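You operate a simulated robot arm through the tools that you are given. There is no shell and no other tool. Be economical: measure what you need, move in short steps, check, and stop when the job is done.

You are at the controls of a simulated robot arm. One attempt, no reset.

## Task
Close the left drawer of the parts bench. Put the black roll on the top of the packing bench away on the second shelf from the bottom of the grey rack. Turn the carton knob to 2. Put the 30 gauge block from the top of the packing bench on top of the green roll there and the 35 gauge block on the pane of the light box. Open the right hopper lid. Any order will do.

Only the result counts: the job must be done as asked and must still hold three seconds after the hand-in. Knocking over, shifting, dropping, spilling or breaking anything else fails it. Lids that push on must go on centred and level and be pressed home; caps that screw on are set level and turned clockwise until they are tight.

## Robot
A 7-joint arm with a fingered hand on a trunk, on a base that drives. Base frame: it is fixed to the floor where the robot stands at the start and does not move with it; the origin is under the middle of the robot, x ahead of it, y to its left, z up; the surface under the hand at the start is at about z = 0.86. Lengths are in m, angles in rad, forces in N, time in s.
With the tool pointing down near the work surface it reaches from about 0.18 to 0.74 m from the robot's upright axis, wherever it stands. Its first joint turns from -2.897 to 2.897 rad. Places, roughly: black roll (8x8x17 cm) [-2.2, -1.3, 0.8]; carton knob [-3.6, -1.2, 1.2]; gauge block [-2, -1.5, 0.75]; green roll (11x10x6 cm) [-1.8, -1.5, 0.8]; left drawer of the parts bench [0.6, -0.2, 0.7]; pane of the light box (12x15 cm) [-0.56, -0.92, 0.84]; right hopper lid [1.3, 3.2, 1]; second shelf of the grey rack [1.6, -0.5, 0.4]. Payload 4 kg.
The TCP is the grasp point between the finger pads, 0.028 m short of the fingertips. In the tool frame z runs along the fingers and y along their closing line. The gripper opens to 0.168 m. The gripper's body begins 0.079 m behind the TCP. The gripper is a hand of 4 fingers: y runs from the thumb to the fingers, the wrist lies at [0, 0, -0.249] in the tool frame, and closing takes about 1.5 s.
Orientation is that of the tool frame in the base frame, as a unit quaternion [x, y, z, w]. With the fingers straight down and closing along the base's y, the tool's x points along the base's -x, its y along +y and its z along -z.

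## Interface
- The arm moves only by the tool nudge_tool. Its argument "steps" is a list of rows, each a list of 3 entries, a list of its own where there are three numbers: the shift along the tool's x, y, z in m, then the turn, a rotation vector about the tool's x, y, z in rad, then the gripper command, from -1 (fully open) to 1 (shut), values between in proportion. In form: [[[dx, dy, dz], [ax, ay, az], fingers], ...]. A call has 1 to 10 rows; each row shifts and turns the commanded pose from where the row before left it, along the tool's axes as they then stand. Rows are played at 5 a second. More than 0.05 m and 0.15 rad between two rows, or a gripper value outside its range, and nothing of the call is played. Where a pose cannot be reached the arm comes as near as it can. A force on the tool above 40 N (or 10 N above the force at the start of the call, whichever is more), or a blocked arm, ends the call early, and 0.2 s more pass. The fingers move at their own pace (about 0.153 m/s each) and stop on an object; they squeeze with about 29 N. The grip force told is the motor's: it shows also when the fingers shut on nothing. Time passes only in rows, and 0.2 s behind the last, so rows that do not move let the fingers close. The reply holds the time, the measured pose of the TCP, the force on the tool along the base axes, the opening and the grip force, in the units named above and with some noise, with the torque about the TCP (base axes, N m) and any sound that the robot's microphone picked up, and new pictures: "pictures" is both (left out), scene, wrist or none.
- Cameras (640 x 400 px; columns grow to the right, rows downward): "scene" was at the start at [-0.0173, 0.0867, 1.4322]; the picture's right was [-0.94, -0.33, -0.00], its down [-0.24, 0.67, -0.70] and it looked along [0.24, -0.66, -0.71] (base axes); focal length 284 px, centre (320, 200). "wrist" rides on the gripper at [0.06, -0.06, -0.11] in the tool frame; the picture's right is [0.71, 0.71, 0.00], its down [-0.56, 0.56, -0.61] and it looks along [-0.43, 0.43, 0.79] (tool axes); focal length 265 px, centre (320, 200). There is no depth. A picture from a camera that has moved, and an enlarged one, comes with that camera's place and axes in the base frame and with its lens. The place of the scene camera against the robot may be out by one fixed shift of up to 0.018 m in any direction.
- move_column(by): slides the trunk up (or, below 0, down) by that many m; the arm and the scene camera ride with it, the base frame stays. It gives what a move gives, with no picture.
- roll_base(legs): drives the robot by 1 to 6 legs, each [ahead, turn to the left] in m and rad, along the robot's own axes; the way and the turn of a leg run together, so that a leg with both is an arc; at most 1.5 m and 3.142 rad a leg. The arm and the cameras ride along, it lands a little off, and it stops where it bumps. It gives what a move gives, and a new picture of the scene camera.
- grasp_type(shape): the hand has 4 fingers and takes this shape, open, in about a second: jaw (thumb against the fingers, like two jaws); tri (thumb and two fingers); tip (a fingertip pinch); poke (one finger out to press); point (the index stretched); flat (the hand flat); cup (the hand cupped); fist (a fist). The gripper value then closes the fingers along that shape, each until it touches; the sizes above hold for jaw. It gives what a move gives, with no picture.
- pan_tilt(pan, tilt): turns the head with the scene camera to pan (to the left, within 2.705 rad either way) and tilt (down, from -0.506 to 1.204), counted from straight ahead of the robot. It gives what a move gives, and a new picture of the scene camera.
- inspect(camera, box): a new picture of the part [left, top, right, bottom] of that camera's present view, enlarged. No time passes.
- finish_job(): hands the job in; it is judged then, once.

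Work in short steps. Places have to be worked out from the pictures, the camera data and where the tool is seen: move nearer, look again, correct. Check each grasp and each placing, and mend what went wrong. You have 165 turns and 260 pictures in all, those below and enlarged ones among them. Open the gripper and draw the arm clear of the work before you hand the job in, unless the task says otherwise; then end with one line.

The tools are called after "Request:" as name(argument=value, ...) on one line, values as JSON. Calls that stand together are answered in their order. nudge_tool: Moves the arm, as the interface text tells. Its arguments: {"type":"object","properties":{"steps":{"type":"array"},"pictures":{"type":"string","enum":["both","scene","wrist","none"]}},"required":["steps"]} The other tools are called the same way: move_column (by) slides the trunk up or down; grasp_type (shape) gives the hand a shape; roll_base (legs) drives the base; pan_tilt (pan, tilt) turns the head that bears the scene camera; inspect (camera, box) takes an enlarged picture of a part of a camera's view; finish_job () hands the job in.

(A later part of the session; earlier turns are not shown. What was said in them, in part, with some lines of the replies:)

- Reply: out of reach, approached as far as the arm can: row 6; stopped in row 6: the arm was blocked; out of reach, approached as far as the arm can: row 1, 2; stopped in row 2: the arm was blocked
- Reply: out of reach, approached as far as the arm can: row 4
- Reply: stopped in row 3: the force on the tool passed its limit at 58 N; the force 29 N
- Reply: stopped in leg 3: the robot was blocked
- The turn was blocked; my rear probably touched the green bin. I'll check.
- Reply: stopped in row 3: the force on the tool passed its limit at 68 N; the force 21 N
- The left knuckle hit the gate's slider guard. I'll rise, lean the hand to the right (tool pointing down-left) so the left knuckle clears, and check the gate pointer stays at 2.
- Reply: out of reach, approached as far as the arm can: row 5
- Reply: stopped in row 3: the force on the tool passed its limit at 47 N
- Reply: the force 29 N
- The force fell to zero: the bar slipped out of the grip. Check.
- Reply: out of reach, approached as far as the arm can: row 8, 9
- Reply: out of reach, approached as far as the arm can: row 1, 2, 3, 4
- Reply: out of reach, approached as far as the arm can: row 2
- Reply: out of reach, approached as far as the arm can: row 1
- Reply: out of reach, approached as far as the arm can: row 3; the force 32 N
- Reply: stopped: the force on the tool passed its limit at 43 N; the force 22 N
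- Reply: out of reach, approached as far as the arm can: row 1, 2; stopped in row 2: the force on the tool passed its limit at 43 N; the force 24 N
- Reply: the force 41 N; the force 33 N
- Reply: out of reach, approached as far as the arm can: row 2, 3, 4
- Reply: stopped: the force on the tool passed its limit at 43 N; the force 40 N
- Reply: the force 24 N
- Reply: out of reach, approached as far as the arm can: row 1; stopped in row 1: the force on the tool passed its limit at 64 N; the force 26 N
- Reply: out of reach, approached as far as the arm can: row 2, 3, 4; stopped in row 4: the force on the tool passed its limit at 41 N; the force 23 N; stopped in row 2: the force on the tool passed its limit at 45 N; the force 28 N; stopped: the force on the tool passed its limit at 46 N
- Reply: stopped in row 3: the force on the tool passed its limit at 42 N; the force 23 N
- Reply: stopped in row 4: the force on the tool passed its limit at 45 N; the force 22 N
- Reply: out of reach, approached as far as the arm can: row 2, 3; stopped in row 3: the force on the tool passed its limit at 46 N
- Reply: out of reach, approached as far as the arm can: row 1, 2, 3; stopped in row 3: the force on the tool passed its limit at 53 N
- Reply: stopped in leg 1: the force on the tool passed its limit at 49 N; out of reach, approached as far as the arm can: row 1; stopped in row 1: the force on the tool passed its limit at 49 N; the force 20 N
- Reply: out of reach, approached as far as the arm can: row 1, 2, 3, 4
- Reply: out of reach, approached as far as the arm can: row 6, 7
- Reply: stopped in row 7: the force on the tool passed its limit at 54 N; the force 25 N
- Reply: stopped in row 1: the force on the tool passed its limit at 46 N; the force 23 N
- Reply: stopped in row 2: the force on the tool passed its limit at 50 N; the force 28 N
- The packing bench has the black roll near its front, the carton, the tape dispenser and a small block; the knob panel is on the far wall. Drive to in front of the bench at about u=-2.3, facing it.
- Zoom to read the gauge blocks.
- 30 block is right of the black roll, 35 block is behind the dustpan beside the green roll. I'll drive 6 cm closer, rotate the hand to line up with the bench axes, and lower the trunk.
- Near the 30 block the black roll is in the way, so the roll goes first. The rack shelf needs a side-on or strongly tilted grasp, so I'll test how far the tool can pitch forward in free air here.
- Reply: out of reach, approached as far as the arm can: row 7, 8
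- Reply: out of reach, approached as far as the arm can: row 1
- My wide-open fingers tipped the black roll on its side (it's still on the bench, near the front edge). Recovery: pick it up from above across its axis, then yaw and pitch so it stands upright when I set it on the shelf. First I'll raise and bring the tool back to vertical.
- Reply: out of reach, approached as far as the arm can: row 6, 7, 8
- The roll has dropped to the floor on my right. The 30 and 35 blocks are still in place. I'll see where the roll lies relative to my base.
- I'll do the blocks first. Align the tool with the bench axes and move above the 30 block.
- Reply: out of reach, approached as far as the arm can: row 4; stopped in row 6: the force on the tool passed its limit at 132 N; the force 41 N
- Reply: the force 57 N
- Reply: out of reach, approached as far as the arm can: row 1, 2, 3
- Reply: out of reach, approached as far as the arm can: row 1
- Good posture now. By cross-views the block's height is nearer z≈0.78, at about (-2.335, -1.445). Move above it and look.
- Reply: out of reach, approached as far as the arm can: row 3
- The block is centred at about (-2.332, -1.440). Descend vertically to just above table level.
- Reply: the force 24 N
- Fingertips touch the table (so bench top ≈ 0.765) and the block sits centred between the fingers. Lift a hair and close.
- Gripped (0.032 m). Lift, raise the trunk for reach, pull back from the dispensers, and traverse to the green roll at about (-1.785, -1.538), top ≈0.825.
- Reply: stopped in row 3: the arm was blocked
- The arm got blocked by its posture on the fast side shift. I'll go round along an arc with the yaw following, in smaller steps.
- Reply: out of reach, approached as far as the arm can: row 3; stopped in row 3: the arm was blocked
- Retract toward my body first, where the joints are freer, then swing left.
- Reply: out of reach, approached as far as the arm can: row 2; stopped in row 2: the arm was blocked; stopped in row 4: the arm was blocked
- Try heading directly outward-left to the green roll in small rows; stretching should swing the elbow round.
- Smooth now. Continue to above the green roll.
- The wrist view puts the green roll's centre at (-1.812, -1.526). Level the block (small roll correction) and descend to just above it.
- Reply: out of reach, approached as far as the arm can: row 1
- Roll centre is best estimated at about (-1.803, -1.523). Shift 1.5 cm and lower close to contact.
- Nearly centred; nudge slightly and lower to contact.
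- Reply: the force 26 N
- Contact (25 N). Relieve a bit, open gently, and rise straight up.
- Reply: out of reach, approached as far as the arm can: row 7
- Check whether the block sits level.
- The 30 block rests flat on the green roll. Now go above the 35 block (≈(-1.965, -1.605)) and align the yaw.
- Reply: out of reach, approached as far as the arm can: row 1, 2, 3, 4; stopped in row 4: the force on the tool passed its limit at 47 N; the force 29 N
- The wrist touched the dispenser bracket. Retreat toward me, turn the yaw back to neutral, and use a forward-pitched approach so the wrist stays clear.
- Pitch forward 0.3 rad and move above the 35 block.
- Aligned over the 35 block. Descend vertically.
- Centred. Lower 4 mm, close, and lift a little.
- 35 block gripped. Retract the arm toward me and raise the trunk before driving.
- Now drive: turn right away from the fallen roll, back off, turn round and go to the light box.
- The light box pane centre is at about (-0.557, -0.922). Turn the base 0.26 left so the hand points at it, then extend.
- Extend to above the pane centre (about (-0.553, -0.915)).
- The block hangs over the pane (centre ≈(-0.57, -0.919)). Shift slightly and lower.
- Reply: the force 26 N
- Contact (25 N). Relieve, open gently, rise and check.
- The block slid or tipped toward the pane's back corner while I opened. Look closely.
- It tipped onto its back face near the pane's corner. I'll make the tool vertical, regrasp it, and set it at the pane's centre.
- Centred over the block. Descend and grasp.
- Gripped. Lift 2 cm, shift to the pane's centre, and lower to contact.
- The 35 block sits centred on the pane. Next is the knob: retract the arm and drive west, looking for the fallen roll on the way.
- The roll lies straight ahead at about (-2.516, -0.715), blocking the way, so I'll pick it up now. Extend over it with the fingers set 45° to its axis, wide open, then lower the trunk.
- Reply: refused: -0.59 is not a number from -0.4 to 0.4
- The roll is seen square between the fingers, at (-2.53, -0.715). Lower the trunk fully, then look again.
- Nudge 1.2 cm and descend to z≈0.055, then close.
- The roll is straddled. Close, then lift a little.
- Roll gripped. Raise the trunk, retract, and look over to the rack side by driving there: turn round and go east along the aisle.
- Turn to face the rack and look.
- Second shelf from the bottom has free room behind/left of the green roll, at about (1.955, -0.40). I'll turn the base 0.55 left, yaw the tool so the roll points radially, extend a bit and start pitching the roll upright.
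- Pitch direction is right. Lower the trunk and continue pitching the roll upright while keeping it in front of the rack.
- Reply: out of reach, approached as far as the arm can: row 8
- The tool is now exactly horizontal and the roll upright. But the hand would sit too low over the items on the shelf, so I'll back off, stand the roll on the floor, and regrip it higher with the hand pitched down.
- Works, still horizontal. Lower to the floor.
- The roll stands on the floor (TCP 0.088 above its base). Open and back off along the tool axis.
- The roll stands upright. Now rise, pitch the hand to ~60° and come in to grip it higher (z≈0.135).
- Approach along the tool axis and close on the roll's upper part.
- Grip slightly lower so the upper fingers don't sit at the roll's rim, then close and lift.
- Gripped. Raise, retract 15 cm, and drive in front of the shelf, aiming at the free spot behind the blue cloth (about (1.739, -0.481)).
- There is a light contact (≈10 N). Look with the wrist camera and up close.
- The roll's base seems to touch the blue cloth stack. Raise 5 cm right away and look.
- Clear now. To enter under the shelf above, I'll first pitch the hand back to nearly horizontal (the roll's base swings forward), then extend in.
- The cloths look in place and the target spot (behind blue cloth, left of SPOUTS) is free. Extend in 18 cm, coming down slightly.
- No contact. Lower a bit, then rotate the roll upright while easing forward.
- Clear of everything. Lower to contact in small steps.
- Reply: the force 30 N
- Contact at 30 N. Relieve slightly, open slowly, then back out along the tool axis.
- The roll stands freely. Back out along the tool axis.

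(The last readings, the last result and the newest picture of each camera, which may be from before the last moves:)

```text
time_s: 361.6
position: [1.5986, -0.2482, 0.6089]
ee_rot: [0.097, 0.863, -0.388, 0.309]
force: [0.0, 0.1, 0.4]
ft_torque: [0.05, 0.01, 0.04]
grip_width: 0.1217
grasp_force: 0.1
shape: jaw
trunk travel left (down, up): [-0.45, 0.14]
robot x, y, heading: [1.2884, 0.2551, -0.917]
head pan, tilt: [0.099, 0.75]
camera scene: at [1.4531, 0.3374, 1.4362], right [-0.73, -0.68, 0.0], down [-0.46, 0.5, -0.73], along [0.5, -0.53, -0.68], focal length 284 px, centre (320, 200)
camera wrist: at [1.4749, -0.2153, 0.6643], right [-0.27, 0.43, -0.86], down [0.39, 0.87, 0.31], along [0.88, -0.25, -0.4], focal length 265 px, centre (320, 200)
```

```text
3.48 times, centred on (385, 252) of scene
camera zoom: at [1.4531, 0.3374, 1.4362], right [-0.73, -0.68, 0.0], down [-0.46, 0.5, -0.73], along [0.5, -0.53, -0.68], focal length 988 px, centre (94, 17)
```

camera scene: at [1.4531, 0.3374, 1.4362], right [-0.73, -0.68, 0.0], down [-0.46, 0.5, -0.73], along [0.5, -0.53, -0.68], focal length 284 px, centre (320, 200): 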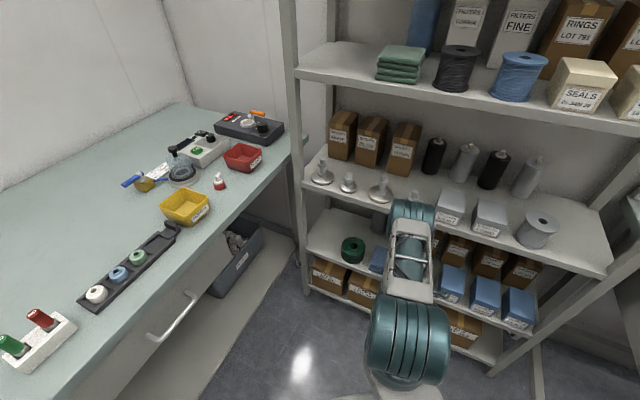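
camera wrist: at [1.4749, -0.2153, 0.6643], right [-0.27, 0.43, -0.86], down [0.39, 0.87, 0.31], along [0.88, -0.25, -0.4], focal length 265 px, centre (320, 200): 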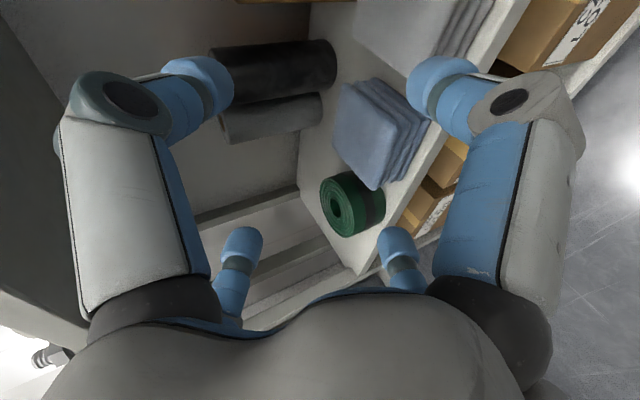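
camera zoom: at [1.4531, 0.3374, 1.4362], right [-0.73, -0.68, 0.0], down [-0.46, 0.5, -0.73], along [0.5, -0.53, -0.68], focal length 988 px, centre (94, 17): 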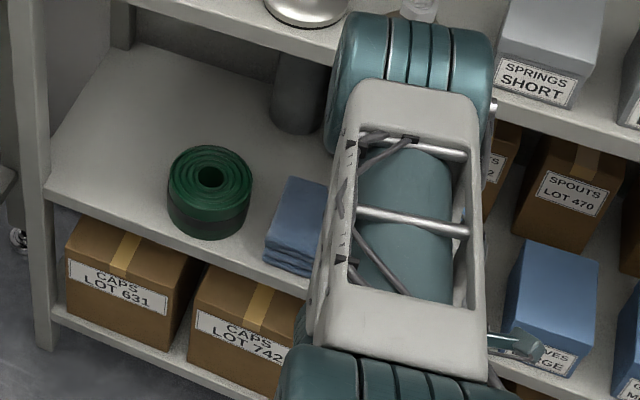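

The black roll stands upright on the second shelf. Back off from the rack and tuck the hand high and close.

Request:
roll_base(legs=[[-0.3, 0]])

Request:
move_column(by=0.14)

Request:
nudge_tool(steps=[[[-0.0156, -0.0158, -0.039], [0, 0, 0], 1], [[-0.0156, -0.0158, -0.039], [0, 0, 0], 1], [[-0.0156, -0.0158, -0.039], [0, 0, 0], 1], [[-0.0156, -0.0158, -0.039], [0, 0, 0], 1], [[-0.0156, -0.0158, -0.039], [0, 0, 0], 1], [[-0.0156, -0.0158, -0.039], [0, 0, 0], 1], [[-0.0156, -0.0158, -0.039], [0, 0, 0], 1], [[-0.0156, -0.0158, -0.039], [0, 0, 0], 1]], pictures="none")

Request:
roll_base(legs=[[0, -1.872], [1.5, 0], [1.5, 0], [1.2, 0]])

Request:
pan_tilt(pan=0.0, tilt=0.35)

```text
time_s: 363.6
position: [1.4165, -0.0129, 0.6091]
ee_rot: [0.099, 0.862, -0.39, 0.308]
force: [0.0, 0.4, -0.2]
ft_torque: [0.01, -0.03, 0.01]
grip_width: 0.1216
grasp_force: 0.1
shape: jaw
trunk travel left (down, up): [-0.45, 0.14]
robot x, y, heading: [1.1113, 0.4913, -0.919]
head pan, tilt: [0.099, 0.75]
camera scene: at [1.2746, 0.5755, 1.4357], right [-0.73, -0.68, 0.0], down [-0.47, 0.5, -0.73], along [0.5, -0.53, -0.68], focal length 284 px, centre (320, 200)
```

scene: 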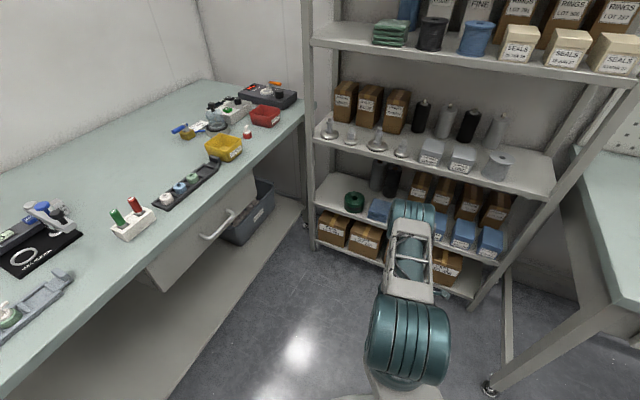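

```text
time_s: 365.3
position: [1.4166, -0.014, 0.7485]
ee_rot: [0.099, 0.862, -0.391, 0.307]
force: [0.9, 0.3, -0.4]
ft_torque: [0.01, 0.01, -0.02]
grip_width: 0.1217
grasp_force: 0.1
shape: jaw
trunk travel left (down, up): [-0.59, 0.0]
robot x, y, heading: [1.107, 0.4875, -0.915]
head pan, tilt: [0.099, 0.75]
```

```text
time_s: 367.1
position: [1.3767, 0.135, 0.8496]
ee_rot: [0.098, 0.86, -0.394, 0.309]
force: [0.1, 0.6, 0.1]
ft_torque: [0.04, -0.01, -0.01]
grip_width: 0.0
grasp_force: 29.0
shape: jaw
out of reach, approached as far as the arm can: row 3, 4, 5, 6, 7, 8
trunk travel left (down, up): [-0.59, 0.0]
robot x, y, heading: [1.1094, 0.487, -0.916]
head pan, tilt: [0.099, 0.75]
```

```text
time_s: 391.7
position: [-3.1797, -1.2993, 0.8489]
ee_rot: [0.74, 0.448, -0.487, -0.122]
force: [-0.7, -0.7, 1.0]
ft_torque: [-0.03, 0.0, -0.03]
grip_width: 0.0
grasp_force: 29.2
shape: jaw
trunk travel left (down, up): [-0.59, 0.0]
robot x, y, heading: [-2.7721, -1.1263, -2.742]
head pan, tilt: [0.099, 0.75]
camera scene: at [-2.7074, -1.294, 1.5757], right [-0.48, 0.88, 0.0], down [0.6, 0.33, -0.73], along [-0.64, -0.35, -0.68], focal length 284 px, centre (320, 200)
```

scene: 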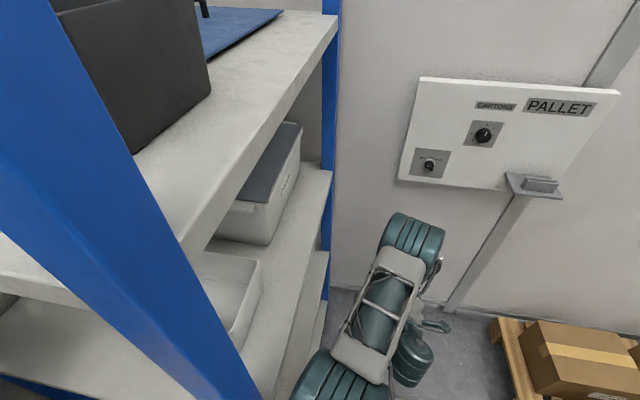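

```text
time_s: 392.6
position: [-3.18, -1.2995, 0.8491]
ee_rot: [0.74, 0.449, -0.486, -0.122]
force: [0.3, 0.3, -0.4]
ft_torque: [-0.02, 0.03, 0.03]
grip_width: 0.0
grasp_force: 29.4
shape: jaw
trunk travel left (down, up): [-0.59, 0.0]
robot x, y, heading: [-2.7697, -1.124, -2.74]
head pan, tilt: [0.0, 0.351]
camera scene: at [-2.7203, -1.2906, 1.6113], right [-0.39, 0.92, 0.0], down [0.32, 0.14, -0.94], along [-0.86, -0.37, -0.34], focal length 284 px, centre (320, 200)
```

scene: 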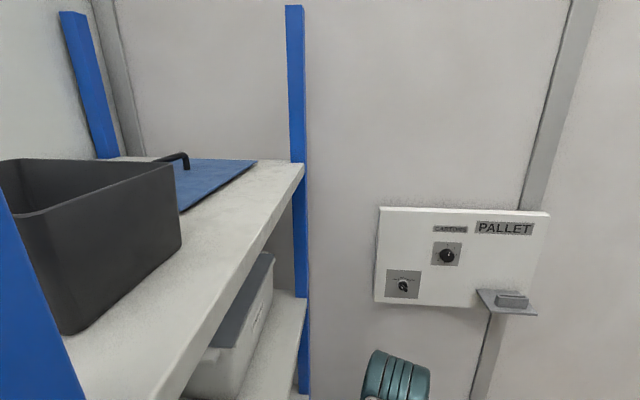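

Arrived close to the panel. Zoom on the knobs.

Request:
inspect(camera="scene", box=[365, 195, 555, 320])

Request:
inspect(camera="scene", box=[425, 220, 475, 270])

```text
3.20 times, centred on (460, 258) of scene
camera zoom: at [-2.7203, -1.2906, 1.6113], right [-0.39, 0.92, 0.0], down [0.32, 0.14, -0.94], along [-0.86, -0.37, -0.34], focal length 909 px, centre (-128, 16)
```

zoom: 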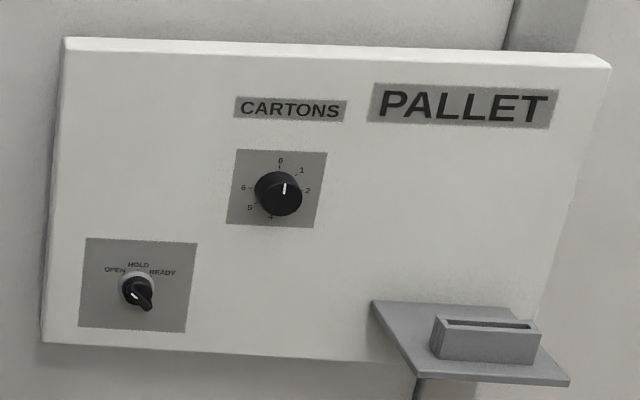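

```text
8.00 times, centred on (450, 245) of scene
camera zoom: at [-2.7203, -1.2906, 1.6113], right [-0.39, 0.92, 0.0], down [0.32, 0.14, -0.94], along [-0.86, -0.37, -0.34], focal length 2273 px, centre (-720, -160)
```

zoom: 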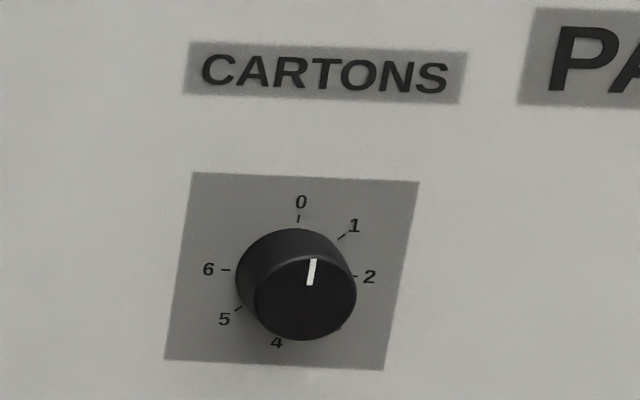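

The dial reads 0..6, 51.4° apart, with 0 at top now; I need to turn 103° clockwise to 2. The knob is at about (-3.60, -1.225, 1.14). First bring the tool horizontal and raise it to knob height in front.

Request:
nudge_tool(steps=[[[0, 0, 0], [0.092, -0.092, 0], 0.05], [[0, 0, 0], [0.092, -0.092, 0], 0.05], [[0, 0, 0], [0.092, -0.092, 0], 0.05], [[0, 0, 0], [0.092, -0.092, 0], 0.05], [[-0.0086, -0.0427, 0], [0, 0, 0], 0.05], [[-0.0086, -0.0427, 0], [0, 0, 0], 0.05], [[-0.0086, -0.0427, 0], [0, 0, 0], 0.05], [[-0.0086, -0.0427, 0], [0, 0, 0], 0.05]], pictures="none")

Request:
nudge_tool(steps=[[[-0.0086, -0.0427, 0], [0, 0, 0], 0.05], [[-0.0086, -0.0427, 0], [0, 0, 0], 0.05], [[-0.0086, -0.0427, 0], [0, 0, 0], 0.05], [[-0.0086, -0.0427, 0], [0, 0, 0], 0.05]], pictures="both")

```text
time_s: 394.4
position: [-3.2141, -1.2444, 0.9936]
ee_rot: [-0.607, -0.364, 0.685, 0.173]
force: [0.7, -0.4, -0.4]
ft_torque: [-0.02, 0.01, -0.03]
grip_width: 0.0795
grasp_force: 0.0
shape: jaw
out of reach, approached as far as the arm can: row 6, 7, 8
trunk travel left (down, up): [-0.59, 0.0]
robot x, y, heading: [-2.7688, -1.1257, -2.738]
head pan, tilt: [0.0, 0.351]
```

```text
time_s: 395.4
position: [-3.1769, -1.2567, 1.0678]
ee_rot: [-0.603, -0.363, 0.688, 0.175]
force: [0.1, 0.2, 0.4]
ft_torque: [0.02, 0.0, -0.02]
grip_width: 0.0799
grasp_force: 0.1
shape: jaw
out of reach, approached as far as the arm can: row 1, 2, 3, 4
trunk travel left (down, up): [-0.59, 0.0]
robot x, y, heading: [-2.7742, -1.1285, -2.74]
head pan, tilt: [0.0, 0.351]
camera scene: at [-2.72, -1.2907, 1.6113], right [-0.39, 0.92, 0.0], down [0.32, 0.14, -0.94], along [-0.86, -0.37, -0.34], focal length 284 px, centre (320, 200)
camera wrist: at [-3.0964, -1.1434, 1.0691], right [-0.01, 0.0, -1.0], down [0.82, -0.58, -0.01], along [-0.58, -0.82, 0.0], focal length 265 px, centre (320, 200)
```

scene: 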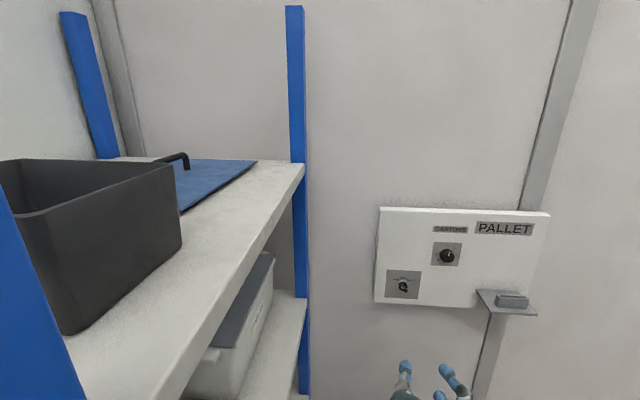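
wrist: 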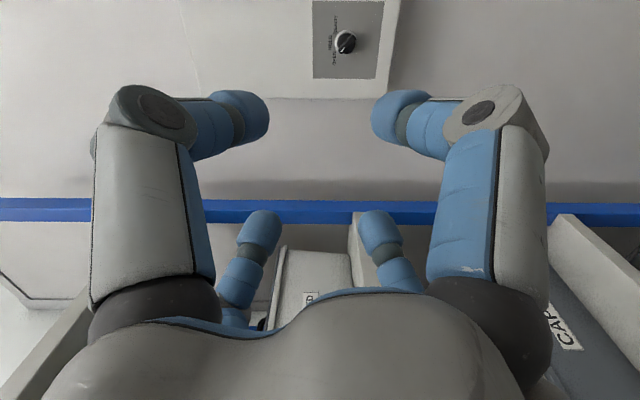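

Tool is exactly horizontal and square to the wall. Move forward, up and right toward the knob's front.

Request:
nudge_tool(steps=[[[0.0069, -0.0201, 0.03], [0, 0, 0], 0.05], [[0.0069, -0.0201, 0.03], [0, 0, 0], 0.05], [[0.0069, -0.0201, 0.03], [0, 0, 0], 0.05], [[0.0069, -0.0201, 0.03], [0, 0, 0], 0.05], [[0.0069, -0.0201, 0.03], [0, 0, 0], 0.05], [[0.0069, -0.0201, 0.03], [0, 0, 0], 0.05], [[0.0069, -0.0201, 0.03], [0, 0, 0], 0.05], [[0.0069, -0.0201, 0.03], [0, 0, 0], 0.05]], pictures="both")

```text
time_s: 397.1
position: [-3.4407, -1.2446, 1.086]
ee_rot: [-0.604, -0.364, 0.688, 0.172]
force: [0.1, 0.6, -0.5]
ft_torque: [-0.03, 0.03, 0.0]
grip_width: 0.0799
grasp_force: 0.0
shape: jaw
out of reach, approached as far as the arm can: row 1, 2, 3, 4, 5, 6, 7, 8
trunk travel left (down, up): [-0.59, 0.0]
robot x, y, heading: [-2.771, -1.1247, -2.737]
head pan, tilt: [0.0, 0.351]
camera scene: at [-2.721, -1.289, 1.6115], right [-0.39, 0.92, 0.0], down [0.32, 0.13, -0.94], along [-0.86, -0.37, -0.34], focal length 284 px, centre (320, 200)
camera wrist: at [-3.3613, -1.1309, 1.0854], right [-0.01, 0.0, -1.0], down [0.82, -0.57, -0.01], along [-0.57, -0.82, 0.0], focal length 265 px, centre (320, 200)
```

scene: 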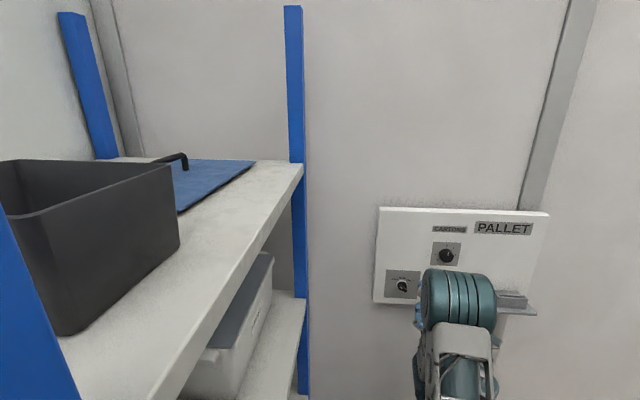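
wrist: 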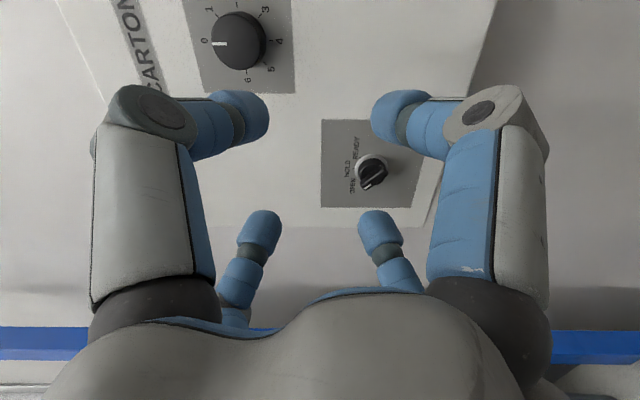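

Two views agree: the knob face is at (-3.575, -1.227, 1.150); marks are 45° apart, so "2" needs exactly 90° clockwise. I'm a bit too close for that height; back up 8 cm and line up.

Request:
roll_base(legs=[[-0.08, 0]])

Request:
nudge_tool(steps=[[[-0.003, -0.0195, 0.0315], [0, 0, 0], 0.05], [[-0.003, -0.0195, 0.0315], [0, 0, 0], 0.05], [[-0.003, -0.0195, 0.0315], [0, 0, 0], 0.05], [[-0.003, -0.0195, 0.0315], [0, 0, 0], 0.05]], pictures="both")

```text
time_s: 398.2
position: [-3.3652, -1.2149, 1.086]
ee_rot: [-0.603, -0.366, 0.688, 0.171]
force: [-0.4, 0.3, -1.0]
ft_torque: [0.0, 0.0, 0.01]
grip_width: 0.0796
grasp_force: 0.1
shape: jaw
trunk travel left (down, up): [-0.59, 0.0]
robot x, y, heading: [-2.6927, -1.0983, -2.743]
head pan, tilt: [0.0, 0.351]
camera scene: at [-2.6459, -1.2586, 1.6114], right [-0.39, 0.92, 0.0], down [0.32, 0.13, -0.94], along [-0.86, -0.37, -0.34], focal length 284 px, centre (320, 200)
```

scene: 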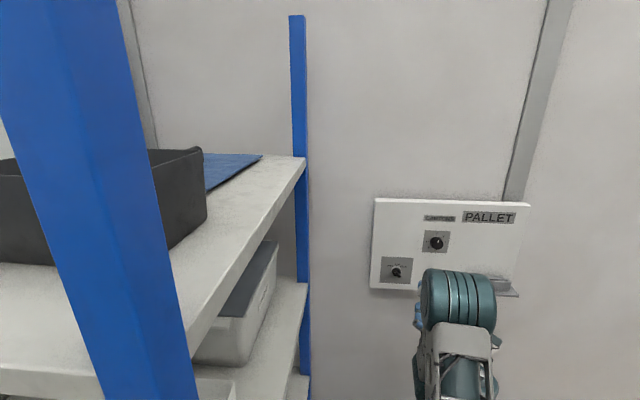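

```text
time_s: 399.2
position: [-3.378, -1.2168, 1.09]
ee_rot: [-0.602, -0.367, 0.688, 0.171]
force: [0.2, -0.8, 0.1]
ft_torque: [-0.01, 0.0, 0.03]
grip_width: 0.0798
grasp_force: 0.1
shape: jaw
out of reach, approached as far as the arm can: row 1, 2, 3, 4
trunk travel left (down, up): [-0.59, 0.0]
robot x, y, heading: [-2.6952, -1.0969, -2.736]
head pan, tilt: [0.0, 0.351]
camera scene: at [-2.647, -1.2591, 1.6114], right [-0.39, 0.92, 0.0], down [0.32, 0.14, -0.94], along [-0.86, -0.37, -0.34], focal length 284 px, centre (320, 200)
camera wrist: at [-3.2987, -1.1022, 1.0903], right [-0.01, 0.0, -1.0], down [0.82, -0.57, -0.01], along [-0.57, -0.82, 0.0], focal length 265 px, centre (320, 200)
```

scene: 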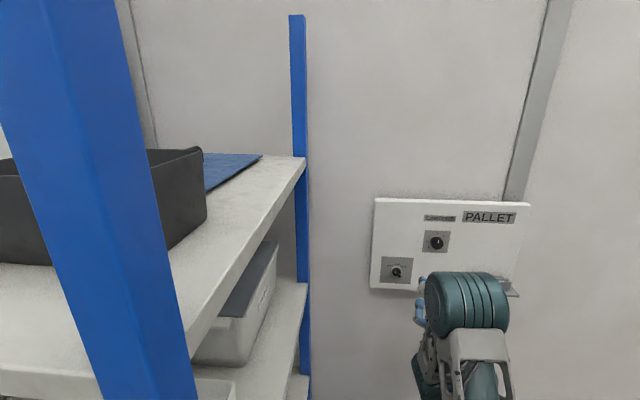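
wrist: 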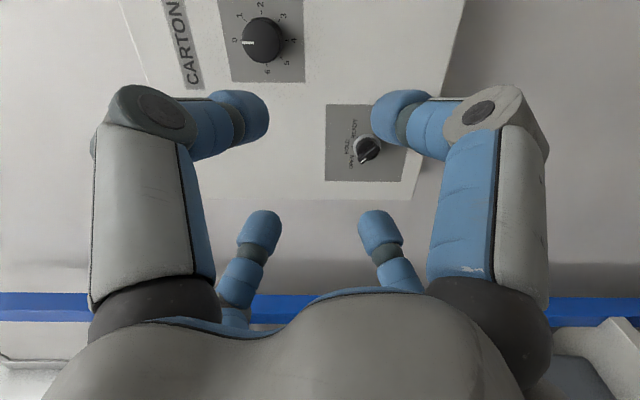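

Still limited. Try a slightly lower pitch (tilting the hand ~16° below horizontal) and see whether height and reach improve.

Request:
nudge_tool(steps=[[[0, 0, 0], [-0.1, 0.1, 0], 0.05], [[0, 0, 0], [-0.1, 0.1, 0], 0.05], [[-0.008, -0.024, 0.02], [0, 0, 0], 0.05], [[-0.008, -0.024, 0.02], [0, 0, 0], 0.05], [[-0.008, -0.024, 0.02], [0, 0, 0], 0.05], [[-0.008, -0.024, 0.02], [0, 0, 0], 0.05]], pictures="wrist")

```text
time_s: 400.6
position: [-3.3778, -1.2165, 1.0899]
ee_rot: [-0.602, -0.366, 0.688, 0.172]
force: [0.1, 0.2, 0.8]
ft_torque: [0.0, -0.02, -0.04]
grip_width: 0.0799
grasp_force: 0.0
shape: jaw
out of reach, approached as far as the arm can: row 1, 2, 3, 4, 5, 6
trunk travel left (down, up): [-0.59, 0.0]
robot x, y, heading: [-2.6967, -1.0975, -2.74]
head pan, tilt: [0.0, 0.351]
camera wrist: at [-3.2987, -1.1022, 1.0903], right [-0.01, 0.0, -1.0], down [0.82, -0.57, -0.01], along [-0.57, -0.82, 0.0], focal length 265 px, centre (320, 200)
```

wrist: 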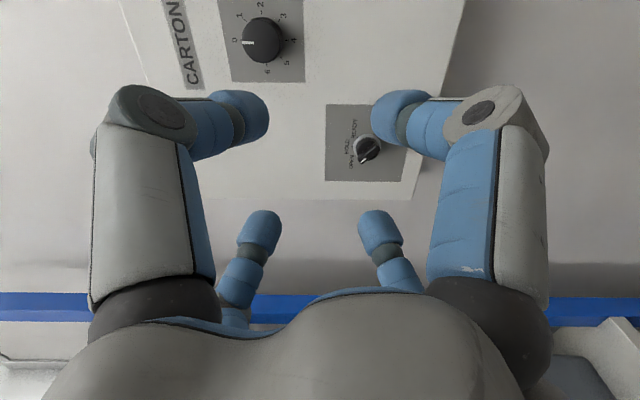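

Fully stuck at a joint limit; unwind by moving back and down first.

Request:
nudge_tool(steps=[[[0.02, 0.02, -0.03], [0, 0, 0], 0.05], [[0.02, 0.02, -0.03], [0, 0, 0], 0.05], [[0.02, 0.02, -0.03], [-0.07, 0.07, 0], 0.05], [[0.01, 0.01, -0.03], [-0.07, 0.07, 0], 0.05], [[0, 0, -0.02], [-0.1, 0.1, 0], 0.05], [[0, 0, 0], [-0.1, 0.1, 0], 0.05]], pictures="scene")

```text
time_s: 402.0
position: [-3.2889, -1.2126, 0.8779]
ee_rot: [0.728, 0.441, -0.509, -0.128]
force: [0.7, -0.3, 0.0]
ft_torque: [0.01, -0.02, 0.01]
grip_width: 0.08
grasp_force: 0.1
shape: jaw
out of reach, approached as far as the arm can: row 3, 4, 5, 6
trunk travel left (down, up): [-0.59, 0.0]
robot x, y, heading: [-2.6915, -1.096, -2.737]
head pan, tilt: [0.0, 0.351]
camera scene: at [-2.6473, -1.2588, 1.6114], right [-0.39, 0.92, 0.0], down [0.32, 0.13, -0.94], along [-0.86, -0.37, -0.34], focal length 284 px, centre (320, 200)
```

scene: 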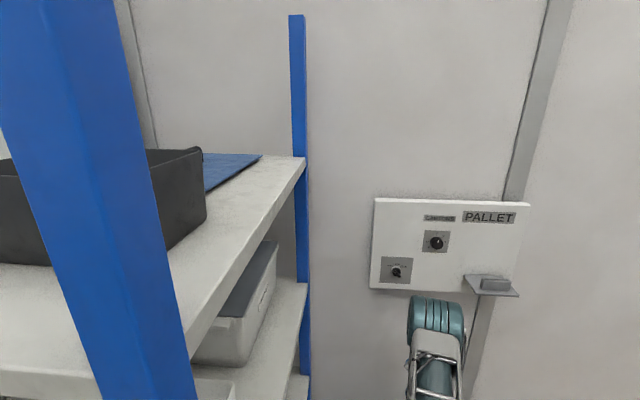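

Move up and forward first at the lower pitch (62°), and straighten to horizontal afterwards, when further extended.

Request:
nudge_tool(steps=[[[-0.0184, -0.0309, 0.0069], [0, 0, 0], 0.05], [[-0.0184, -0.0309, 0.0069], [0, 0, 0], 0.05], [[-0.0184, -0.0309, 0.0069], [0, 0, 0], 0.05], [[-0.0184, -0.0309, 0.0069], [0, 0, 0], 0.05], [[-0.0184, -0.0309, 0.0069], [0, 0, 0], 0.05], [[-0.0184, -0.0309, 0.0069], [0, 0, 0], 0.05], [[-0.0184, -0.0309, 0.0069], [0, 0, 0], 0.05], [[-0.0184, -0.0309, 0.0069], [0, 0, 0], 0.05]], pictures="none")

Request:
nudge_tool(steps=[[[0, 0, 0], [0.08, -0.08, 0], 0.05], [[0, 0, 0], [0.08, -0.08, 0], 0.05], [[0, 0, 0], [0.08, -0.08, 0], 0.05], [[0, 0, 0], [0.08, -0.08, 0], 0.05]], pictures="both")

```text
time_s: 403.8
position: [-3.3233, -1.2127, 0.8826]
ee_rot: [0.728, 0.441, -0.509, -0.128]
force: [-0.4, 0.0, 0.6]
ft_torque: [-0.03, 0.0, -0.03]
grip_width: 0.08
grasp_force: 0.1
shape: jaw
out of reach, approached as far as the arm can: row 1, 2, 3, 4, 5, 6, 7, 8
trunk travel left (down, up): [-0.59, 0.0]
robot x, y, heading: [-2.6925, -1.0981, -2.742]
head pan, tilt: [0.0, 0.351]
```

```text
time_s: 404.8
position: [-3.3374, -1.2017, 0.8875]
ee_rot: [-0.611, -0.369, 0.679, 0.17]
force: [0.1, -0.7, 0.2]
ft_torque: [0.02, 0.02, 0.01]
grip_width: 0.0798
grasp_force: 0.2
shape: jaw
out of reach, approached as far as the arm can: row 1
trunk travel left (down, up): [-0.59, 0.0]
robot x, y, heading: [-2.6982, -1.0946, -2.739]
head pan, tilt: [0.0, 0.351]
camera scene: at [-2.6467, -1.2594, 1.6114], right [-0.39, 0.92, 0.0], down [0.32, 0.14, -0.94], along [-0.86, -0.37, -0.34], focal length 284 px, centre (320, 200)
camera wrist: at [-3.258, -1.0887, 0.8905], right [0.02, 0.01, -1.0], down [0.82, -0.57, 0.01], along [-0.57, -0.82, -0.02], focal length 265 px, centre (320, 200)
```

scene: 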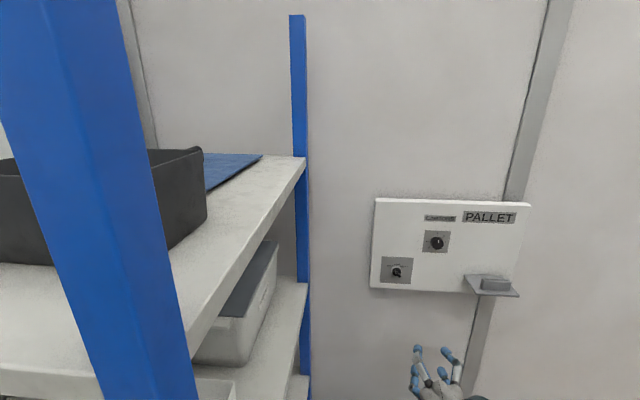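
wrist: 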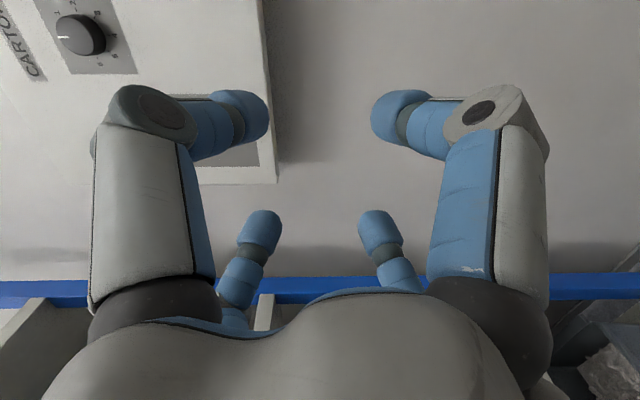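

Horizontal again at low height. Go forward first, then up in small steps.

Request:
nudge_tool(steps=[[[0, 0, 0.03], [0, 0, 0], 0.05], [[0, 0, 0.03], [0, 0, 0], 0.05], [[0, 0, 0.03], [0, 0, 0], 0.05], [[0, 0, 0.02], [0, 0, 0], 0.05], [[-0.0212, -0.0212, 0], [0, 0, 0], 0.05], [[-0.0212, -0.0212, 0], [0, 0, 0], 0.05], [[-0.0212, -0.0212, 0], [0, 0, 0], 0.05], [[-0.0212, -0.0212, 0], [0, 0, 0], 0.05], [[-0.0212, -0.0212, 0], [0, 0, 0], 0.05], [[-0.0212, -0.0212, 0], [0, 0, 0], 0.05]], pictures="scene")

```text
time_s: 407.0
position: [-3.445, -1.2376, 1.0649]
ee_rot: [-0.611, -0.371, 0.679, 0.169]
force: [0.2, 0.4, -0.3]
ft_torque: [-0.04, 0.0, 0.01]
grip_width: 0.08
grasp_force: 0.1
shape: jaw
trunk travel left (down, up): [-0.59, 0.0]
robot x, y, heading: [-2.6935, -1.0902, -2.741]
head pan, tilt: [0.0, 0.351]
camera scene: at [-2.6467, -1.2592, 1.6113], right [-0.39, 0.92, 0.0], down [0.32, 0.14, -0.94], along [-0.86, -0.37, -0.34], focal length 284 px, centre (320, 200)
```

scene: 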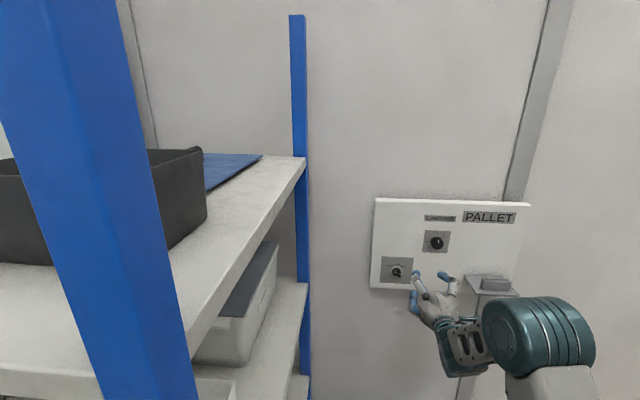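

Smooth now. Line up with the knob axis.

Request:
nudge_tool(steps=[[[-0.0065, -0.0235, 0.008], [0, 0, 0], 0.05], [[-0.0065, -0.0235, 0.008], [0, 0, 0], 0.05], [[-0.0065, -0.0235, 0.008], [0, 0, 0], 0.05], [[-0.0065, -0.0235, 0.008], [0, 0, 0], 0.05]], pictures="wrist")

Request:
inspect(camera="scene", box=[360, 190, 540, 320])

```text
time_s: 408.0
position: [-3.4921, -1.2025, 1.1503]
ee_rot: [-0.611, -0.371, 0.679, 0.169]
force: [-0.5, 0.1, -0.4]
ft_torque: [0.01, -0.01, 0.0]
grip_width: 0.0802
grasp_force: 0.0
shape: jaw
trunk travel left (down, up): [-0.59, 0.0]
robot x, y, heading: [-2.6967, -1.0982, -2.739]
head pan, tilt: [0.0, 0.351]
camera wrist: at [-3.4134, -1.0885, 1.1537], right [0.02, 0.01, -1.0], down [0.82, -0.57, 0.01], along [-0.57, -0.82, -0.02], focal length 265 px, centre (320, 200)
```

wrist: 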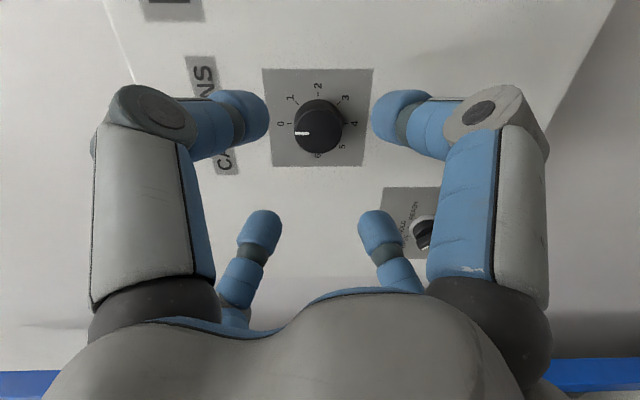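

```text
3.08 times, centred on (450, 255) of scene
camera zoom: at [-2.6469, -1.2587, 1.6114], right [-0.39, 0.92, 0.0], down [0.32, 0.13, -0.94], along [-0.86, -0.37, -0.34], focal length 874 px, centre (-80, 31)
```

zoom: 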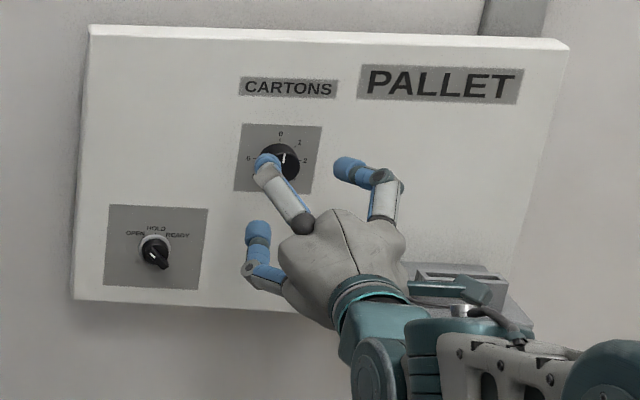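

The knob is on the tool axis, 8.7 cm ahead. Move in ~7.5 cm and look.

Request:
nudge_tool(steps=[[[0, 0, 0.025], [0, 0, 0], 0.05], [[0, 0, 0.025], [0, 0, 0], 0.05], [[0, 0, 0.015], [0, 0, 0], 0.05], [[0, 0, 0.01], [0, 0, 0], 0.05]], pictures="wrist")

```text
time_s: 409.0
position: [-3.5637, -1.2218, 1.1468]
ee_rot: [-0.612, -0.37, 0.679, 0.17]
force: [0.4, 0.2, 0.1]
ft_torque: [0.0, 0.02, 0.0]
grip_width: 0.0797
grasp_force: 0.0
shape: jaw
trunk travel left (down, up): [-0.59, 0.0]
robot x, y, heading: [-2.6973, -1.0979, -2.74]
head pan, tilt: [0.0, 0.351]
camera wrist: at [-3.4849, -1.1092, 1.1513], right [0.02, 0.01, -1.0], down [0.82, -0.57, 0.01], along [-0.57, -0.82, -0.02], focal length 265 px, centre (320, 200)
```

wrist: 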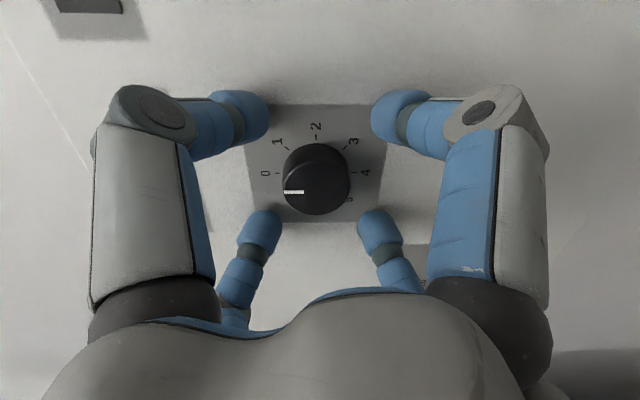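

Centred on the knob. Ease in 3 mm and close.

Request:
nudge_tool(steps=[[[0, 0, 0.003], [0, 0, 0], 0.05], [[0, 0, 0], [0, 0, 0], 1], [[0, 0, 0], [0, 0, 0], 1], [[0, 0, 0], [0, 0, 0], 1], [[0, 0, 0], [0, 0, 0], 1]], pictures="wrist")

```text
time_s: 410.2
position: [-3.5641, -1.2224, 1.1435]
ee_rot: [-0.614, -0.373, 0.675, 0.167]
force: [33.6, 7.1, -20.5]
ft_torque: [0.25, -1.09, 0.04]
grip_width: 0.0386
grasp_force: 29.2
shape: jaw
trunk travel left (down, up): [-0.59, 0.0]
robot x, y, heading: [-2.6974, -1.0942, -2.74]
head pan, tilt: [0.0, 0.351]
camera wrist: at [-3.4851, -1.1097, 1.1477], right [0.03, 0.01, -1.0], down [0.82, -0.57, 0.02], along [-0.57, -0.82, -0.03], focal length 265 px, centre (320, 200)
```

wrist: 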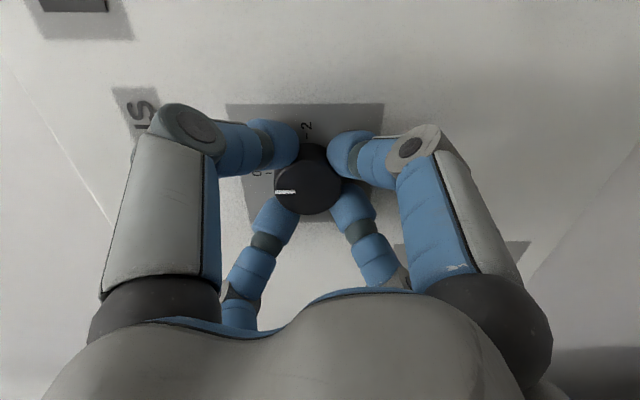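

Knob gripped. Relieve the push and rotate clockwise.

Request:
nudge_tool(steps=[[[0.0025, 0.0025, -0.003], [0, 0, 0], 1], [[0, 0, 0], [0, 0, 0.12], 1], [[0, 0, 0], [0, 0, 0.15], 1], [[0, 0, 0], [0, 0, 0.15], 1], [[0, 0, 0], [0, 0, 0.15], 1], [[0, 0, 0], [0, 0, 0.15], 1]], pictures="wrist")

```text
time_s: 411.6
position: [-3.5619, -1.2267, 1.144]
ee_rot: [0.702, 0.134, -0.694, 0.083]
force: [16.3, -5.9, -10.0]
ft_torque: [0.45, -0.53, 0.76]
grip_width: 0.0378
grasp_force: 29.2
shape: jaw
trunk travel left (down, up): [-0.59, 0.0]
robot x, y, heading: [-2.6925, -1.0975, -2.737]
head pan, tilt: [0.0, 0.351]
camera wrist: at [-3.4762, -1.1337, 1.0903], right [0.21, -0.62, -0.75], down [0.75, -0.38, 0.53], along [-0.62, -0.68, 0.39], focal length 265 px, centre (320, 200)
```

wrist: 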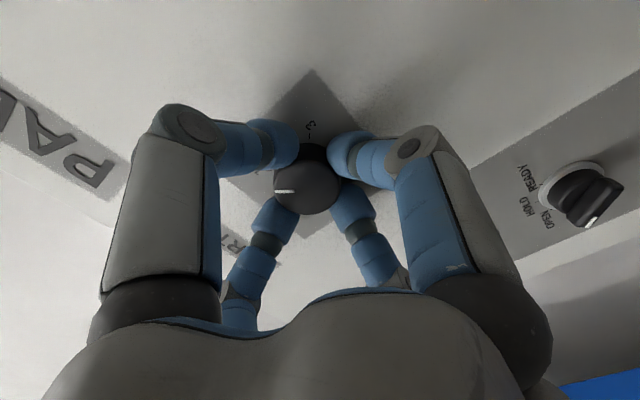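

The knob turns with the hand (now near 1). Continue the remaining ~0.85 rad.

Request:
nudge_tool(steps=[[[0, 0, 0], [0, 0, 0.142], 1], [[0, 0, 0], [0, 0, 0.142], 1], [[0, 0, 0], [0, 0, 0.142], 1], [[0, 0, 0], [0, 0, 0.142], 1], [[0, 0, 0], [0, 0, 0.142], 1], [[0, 0, 0], [0, 0, 0.142], 1]], pictures="both")

```text
time_s: 413.0
position: [-3.5607, -1.2315, 1.1472]
ee_rot: [0.692, -0.166, -0.6, 0.366]
force: [12.2, -16.7, 6.5]
ft_torque: [0.26, 0.21, 1.18]
grip_width: 0.0375
grasp_force: 29.9
shape: jaw
trunk travel left (down, up): [-0.59, 0.0]
robot x, y, heading: [-2.6974, -1.0972, -2.732]
head pan, tilt: [0.0, 0.351]
camera scene: at [-2.6432, -1.2622, 1.6111], right [-0.4, 0.92, 0.0], down [0.31, 0.14, -0.94], along [-0.86, -0.37, -0.34], focal length 284 px, centre (320, 200)
camera wrist: at [-3.4556, -1.1978, 1.0648], right [0.31, -0.95, 0.0], down [0.57, 0.18, 0.8], along [-0.76, -0.24, 0.6], focal length 265 px, centre (320, 200)
```

scene: 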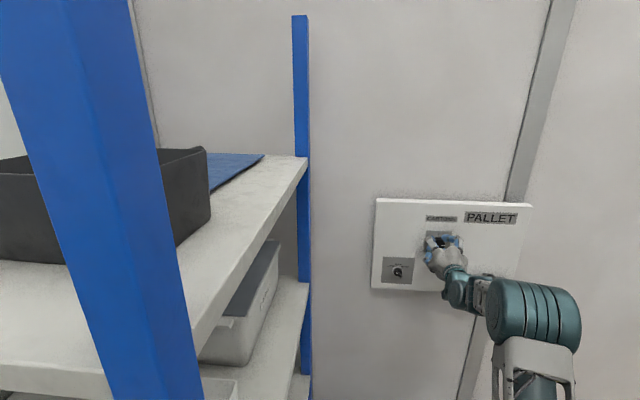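
wrist: 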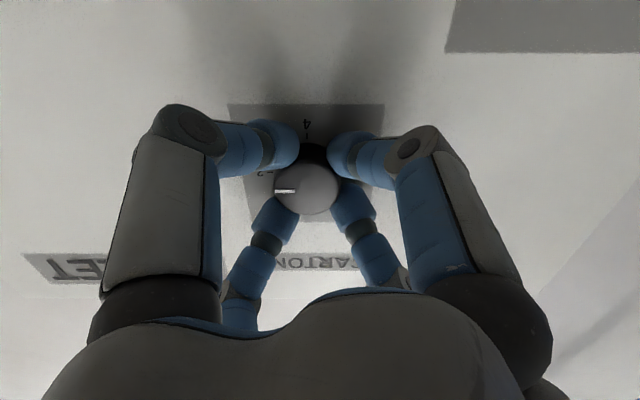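

The mark points at 2 (right side). Release and back straight off, then verify.

Request:
nudge_tool(steps=[[[0, 0, 0], [0, 0, 0], 0.3], [[0, 0, 0], [0, 0, 0], 0.05], [[0, 0, 0], [0, 0, 0], 0.05], [[0, 0, -0.03], [0, 0, 0], 0.05], [[0, 0, -0.04], [0, 0, 0], 0.05], [[0, 0, -0.04], [0, 0, 0], 0.05]], pictures="wrist")

Request:
inspect(camera="wrist", box=[240, 60, 400, 200])

```text
time_s: 414.4
position: [-3.4566, -1.1901, 1.1458]
ee_rot: [0.694, -0.17, -0.599, 0.361]
force: [-0.6, 0.3, -0.1]
ft_torque: [0.04, 0.03, 0.0]
grip_width: 0.0796
grasp_force: 0.1
shape: jaw
trunk travel left (down, up): [-0.59, 0.0]
robot x, y, heading: [-2.6961, -1.092, -2.736]
head pan, tilt: [0.0, 0.351]
camera wrist: at [-3.3511, -1.157, 1.0626], right [0.3, -0.95, 0.0], down [0.57, 0.17, 0.8], along [-0.77, -0.24, 0.6], focal length 265 px, centre (320, 200)
```

wrist: 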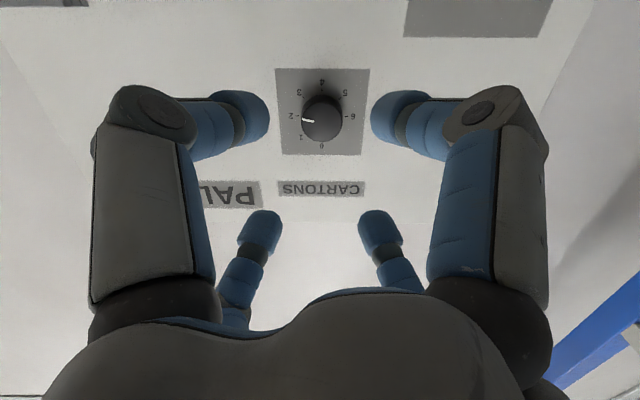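

```text
2.86 times, centred on (320, 130) of wrist
camera zoom: at [-3.3511, -1.157, 1.0626], right [0.3, -0.95, 0.0], down [0.57, 0.17, 0.8], along [-0.77, -0.24, 0.6], focal length 758 px, centre (320, 400)
```

zoom: 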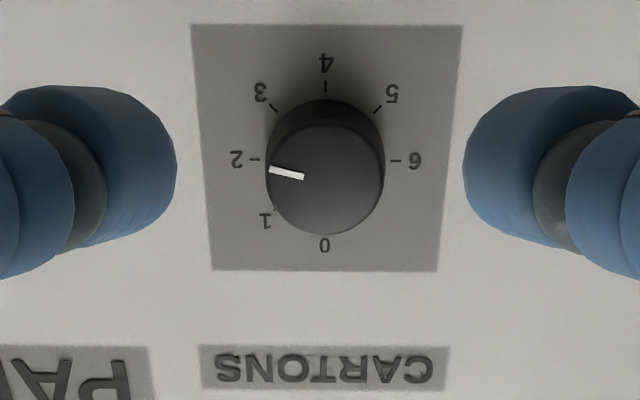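

The mark sits ~12° past 2 (it slipped on release). Regrip and correct back by about 0.2 rad.

Request:
nudge_tool(steps=[[[0, 0, 0.04], [0, 0, 0], 0.05], [[0, 0, 0.04], [0, 0, 0], 0.05], [[0, 0, 0.026], [0, 0, 0], 0.05], [[0, 0, 0], [0, 0, 0], 0.35], [[0, 0, 0], [0, 0, 0], 1], [[0, 0, 0], [0, 0, 0], 1], [[0, 0, 0], [0, 0, 0], 1]], pictures="none")

Request:
inspect(camera="wrist", box=[220, 90, 420, 230])

```text
time_s: 416.0
position: [-3.56, -1.2228, 1.1409]
ee_rot: [0.695, -0.17, -0.599, 0.36]
force: [-3.5, -0.2, -1.9]
ft_torque: [0.01, 0.05, 0.02]
grip_width: 0.0277
grasp_force: 28.5
shape: jaw
trunk travel left (down, up): [-0.59, 0.0]
robot x, y, heading: [-2.6957, -1.0988, -2.74]
head pan, tilt: [0.0, 0.351]
```

```text
2.86 times, centred on (320, 160) of wrist
camera zoom: at [-3.4544, -1.1886, 1.0584], right [0.3, -0.95, 0.0], down [0.57, 0.17, 0.8], along [-0.77, -0.24, 0.6], focal length 758 px, centre (320, 314)
```

zoom: 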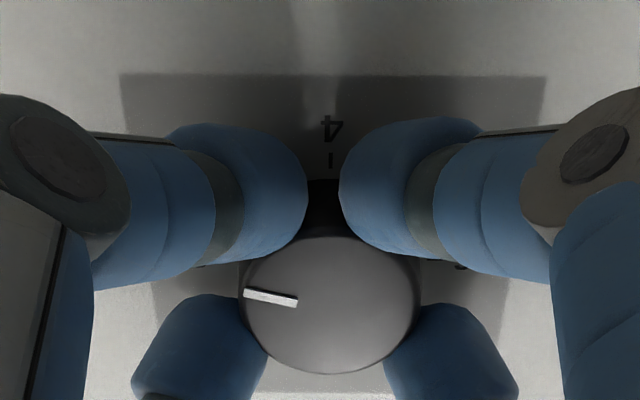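

Request:
nudge_tool(steps=[[[0, 0, 0], [0, 0, -0.1], 1], [[0, 0, 0], [0, 0, -0.1], 1], [[0, 0, 0], [0, 0, 0], 1]], pictures="none")

Request:
inspect(camera="wrist", box=[220, 90, 420, 230])

```text
time_s: 416.8
position: [-3.5615, -1.2211, 1.1413]
ee_rot: [0.708, -0.1, -0.632, 0.297]
force: [-2.0, 2.9, -4.7]
ft_torque: [-0.01, 0.02, -0.07]
grip_width: 0.0277
grasp_force: 28.8
shape: jaw
trunk travel left (down, up): [-0.59, 0.0]
robot x, y, heading: [-2.6951, -1.0998, -2.737]
head pan, tilt: [0.0, 0.351]
```

```text
2.86 times, centred on (320, 160) of wrist
camera zoom: at [-3.4599, -1.1709, 1.061], right [0.29, -0.93, -0.2], down [0.62, 0.02, 0.79], along [-0.73, -0.36, 0.58], focal length 758 px, centre (320, 314)
```

zoom: 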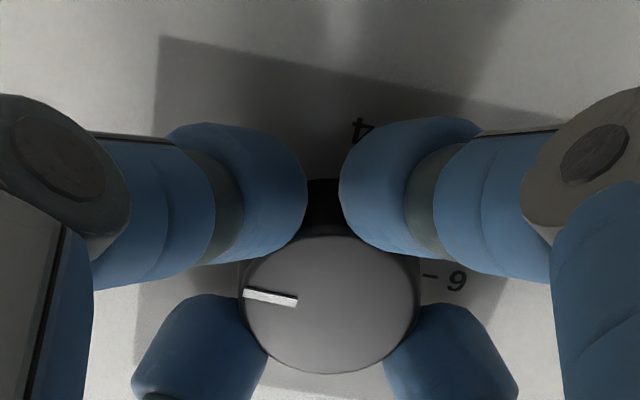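

It followed back ~0.2 rad. Release and verify.

Request:
nudge_tool(steps=[[[0, 0, 0], [0, 0, 0], -0.2], [[0, 0, 0], [0, 0, 0], -0.2], [[0, 0, -0.03], [0, 0, 0], -0.2], [[0, 0, -0.04], [0, 0, 0], -0.2], [[0, 0, -0.04], [0, 0, 0], -0.2]], pictures="none")

Request:
inspect(camera="wrist", box=[240, 60, 400, 200])

```text
time_s: 418.0
position: [-3.4566, -1.1912, 1.1442]
ee_rot: [0.708, -0.1, -0.632, 0.298]
force: [-0.7, 0.0, 0.0]
ft_torque: [-0.01, 0.02, 0.0]
grip_width: 0.1005
grasp_force: 0.1
shape: jaw
trunk travel left (down, up): [-0.59, 0.0]
robot x, y, heading: [-2.6981, -1.0972, -2.739]
head pan, tilt: [0.0, 0.351]
```

```text
2.86 times, centred on (320, 130) of wrist
camera zoom: at [-3.3555, -1.141, 1.0639], right [0.3, -0.93, -0.2], down [0.62, 0.03, 0.79], along [-0.73, -0.36, 0.58], focal length 758 px, centre (320, 400)
```

zoom: 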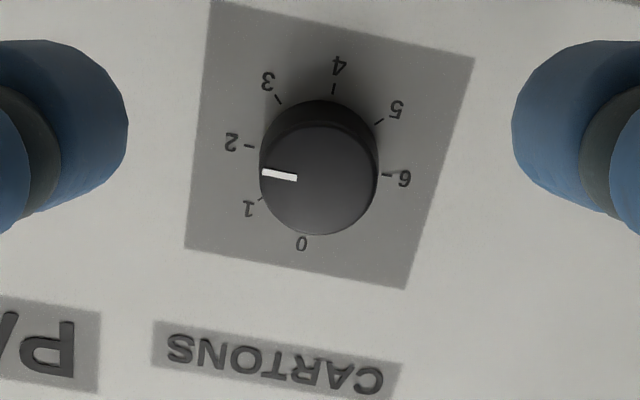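

The mark is now exactly in line with 2. Draw the arm clear with the gripper open, then hand in.

Request:
nudge_tool(steps=[[[0, 0, -0.04], [0, 0, 0], -1], [[0, 0, -0.04], [0, 0, 0], -1], [[0, 0, -0.03], [0, 0, 0], -1], [[0, 0, 0], [0, 0, 0], -1]], pictures="none")

Request:
finish_job()

```text
time_s: 419.0
position: [-3.3495, -1.1571, 1.1474]
ee_rot: [0.708, -0.1, -0.632, 0.298]
force: [-0.5, 0.8, 0.4]
ft_torque: [-0.03, 0.0, 0.02]
grip_width: 0.1678
grasp_force: 0.0
shape: jaw
trunk travel left (down, up): [-0.59, 0.0]
robot x, y, heading: [-2.6946, -1.0996, -2.74]
head pan, tilt: [0.0, 0.351]
```

```text
The job is handed in.
```

All six parts are done and handed in: the left drawer is shut, the black roll stands on the second shelf, the knob is at 2, the 30 block is on the green roll, the 35 block is on the light-box pane, and the right hopper lid is open at about 90°. The mishaps were that I tipped the black roll and it fell to the floor before I placed it, the 35 block tipped and rests on its side on the pane, and I bumped the dispenser frame (132 N), touched the blue cloth with the roll, and probably touched the green bin, all of which looked unmoved afterwards.
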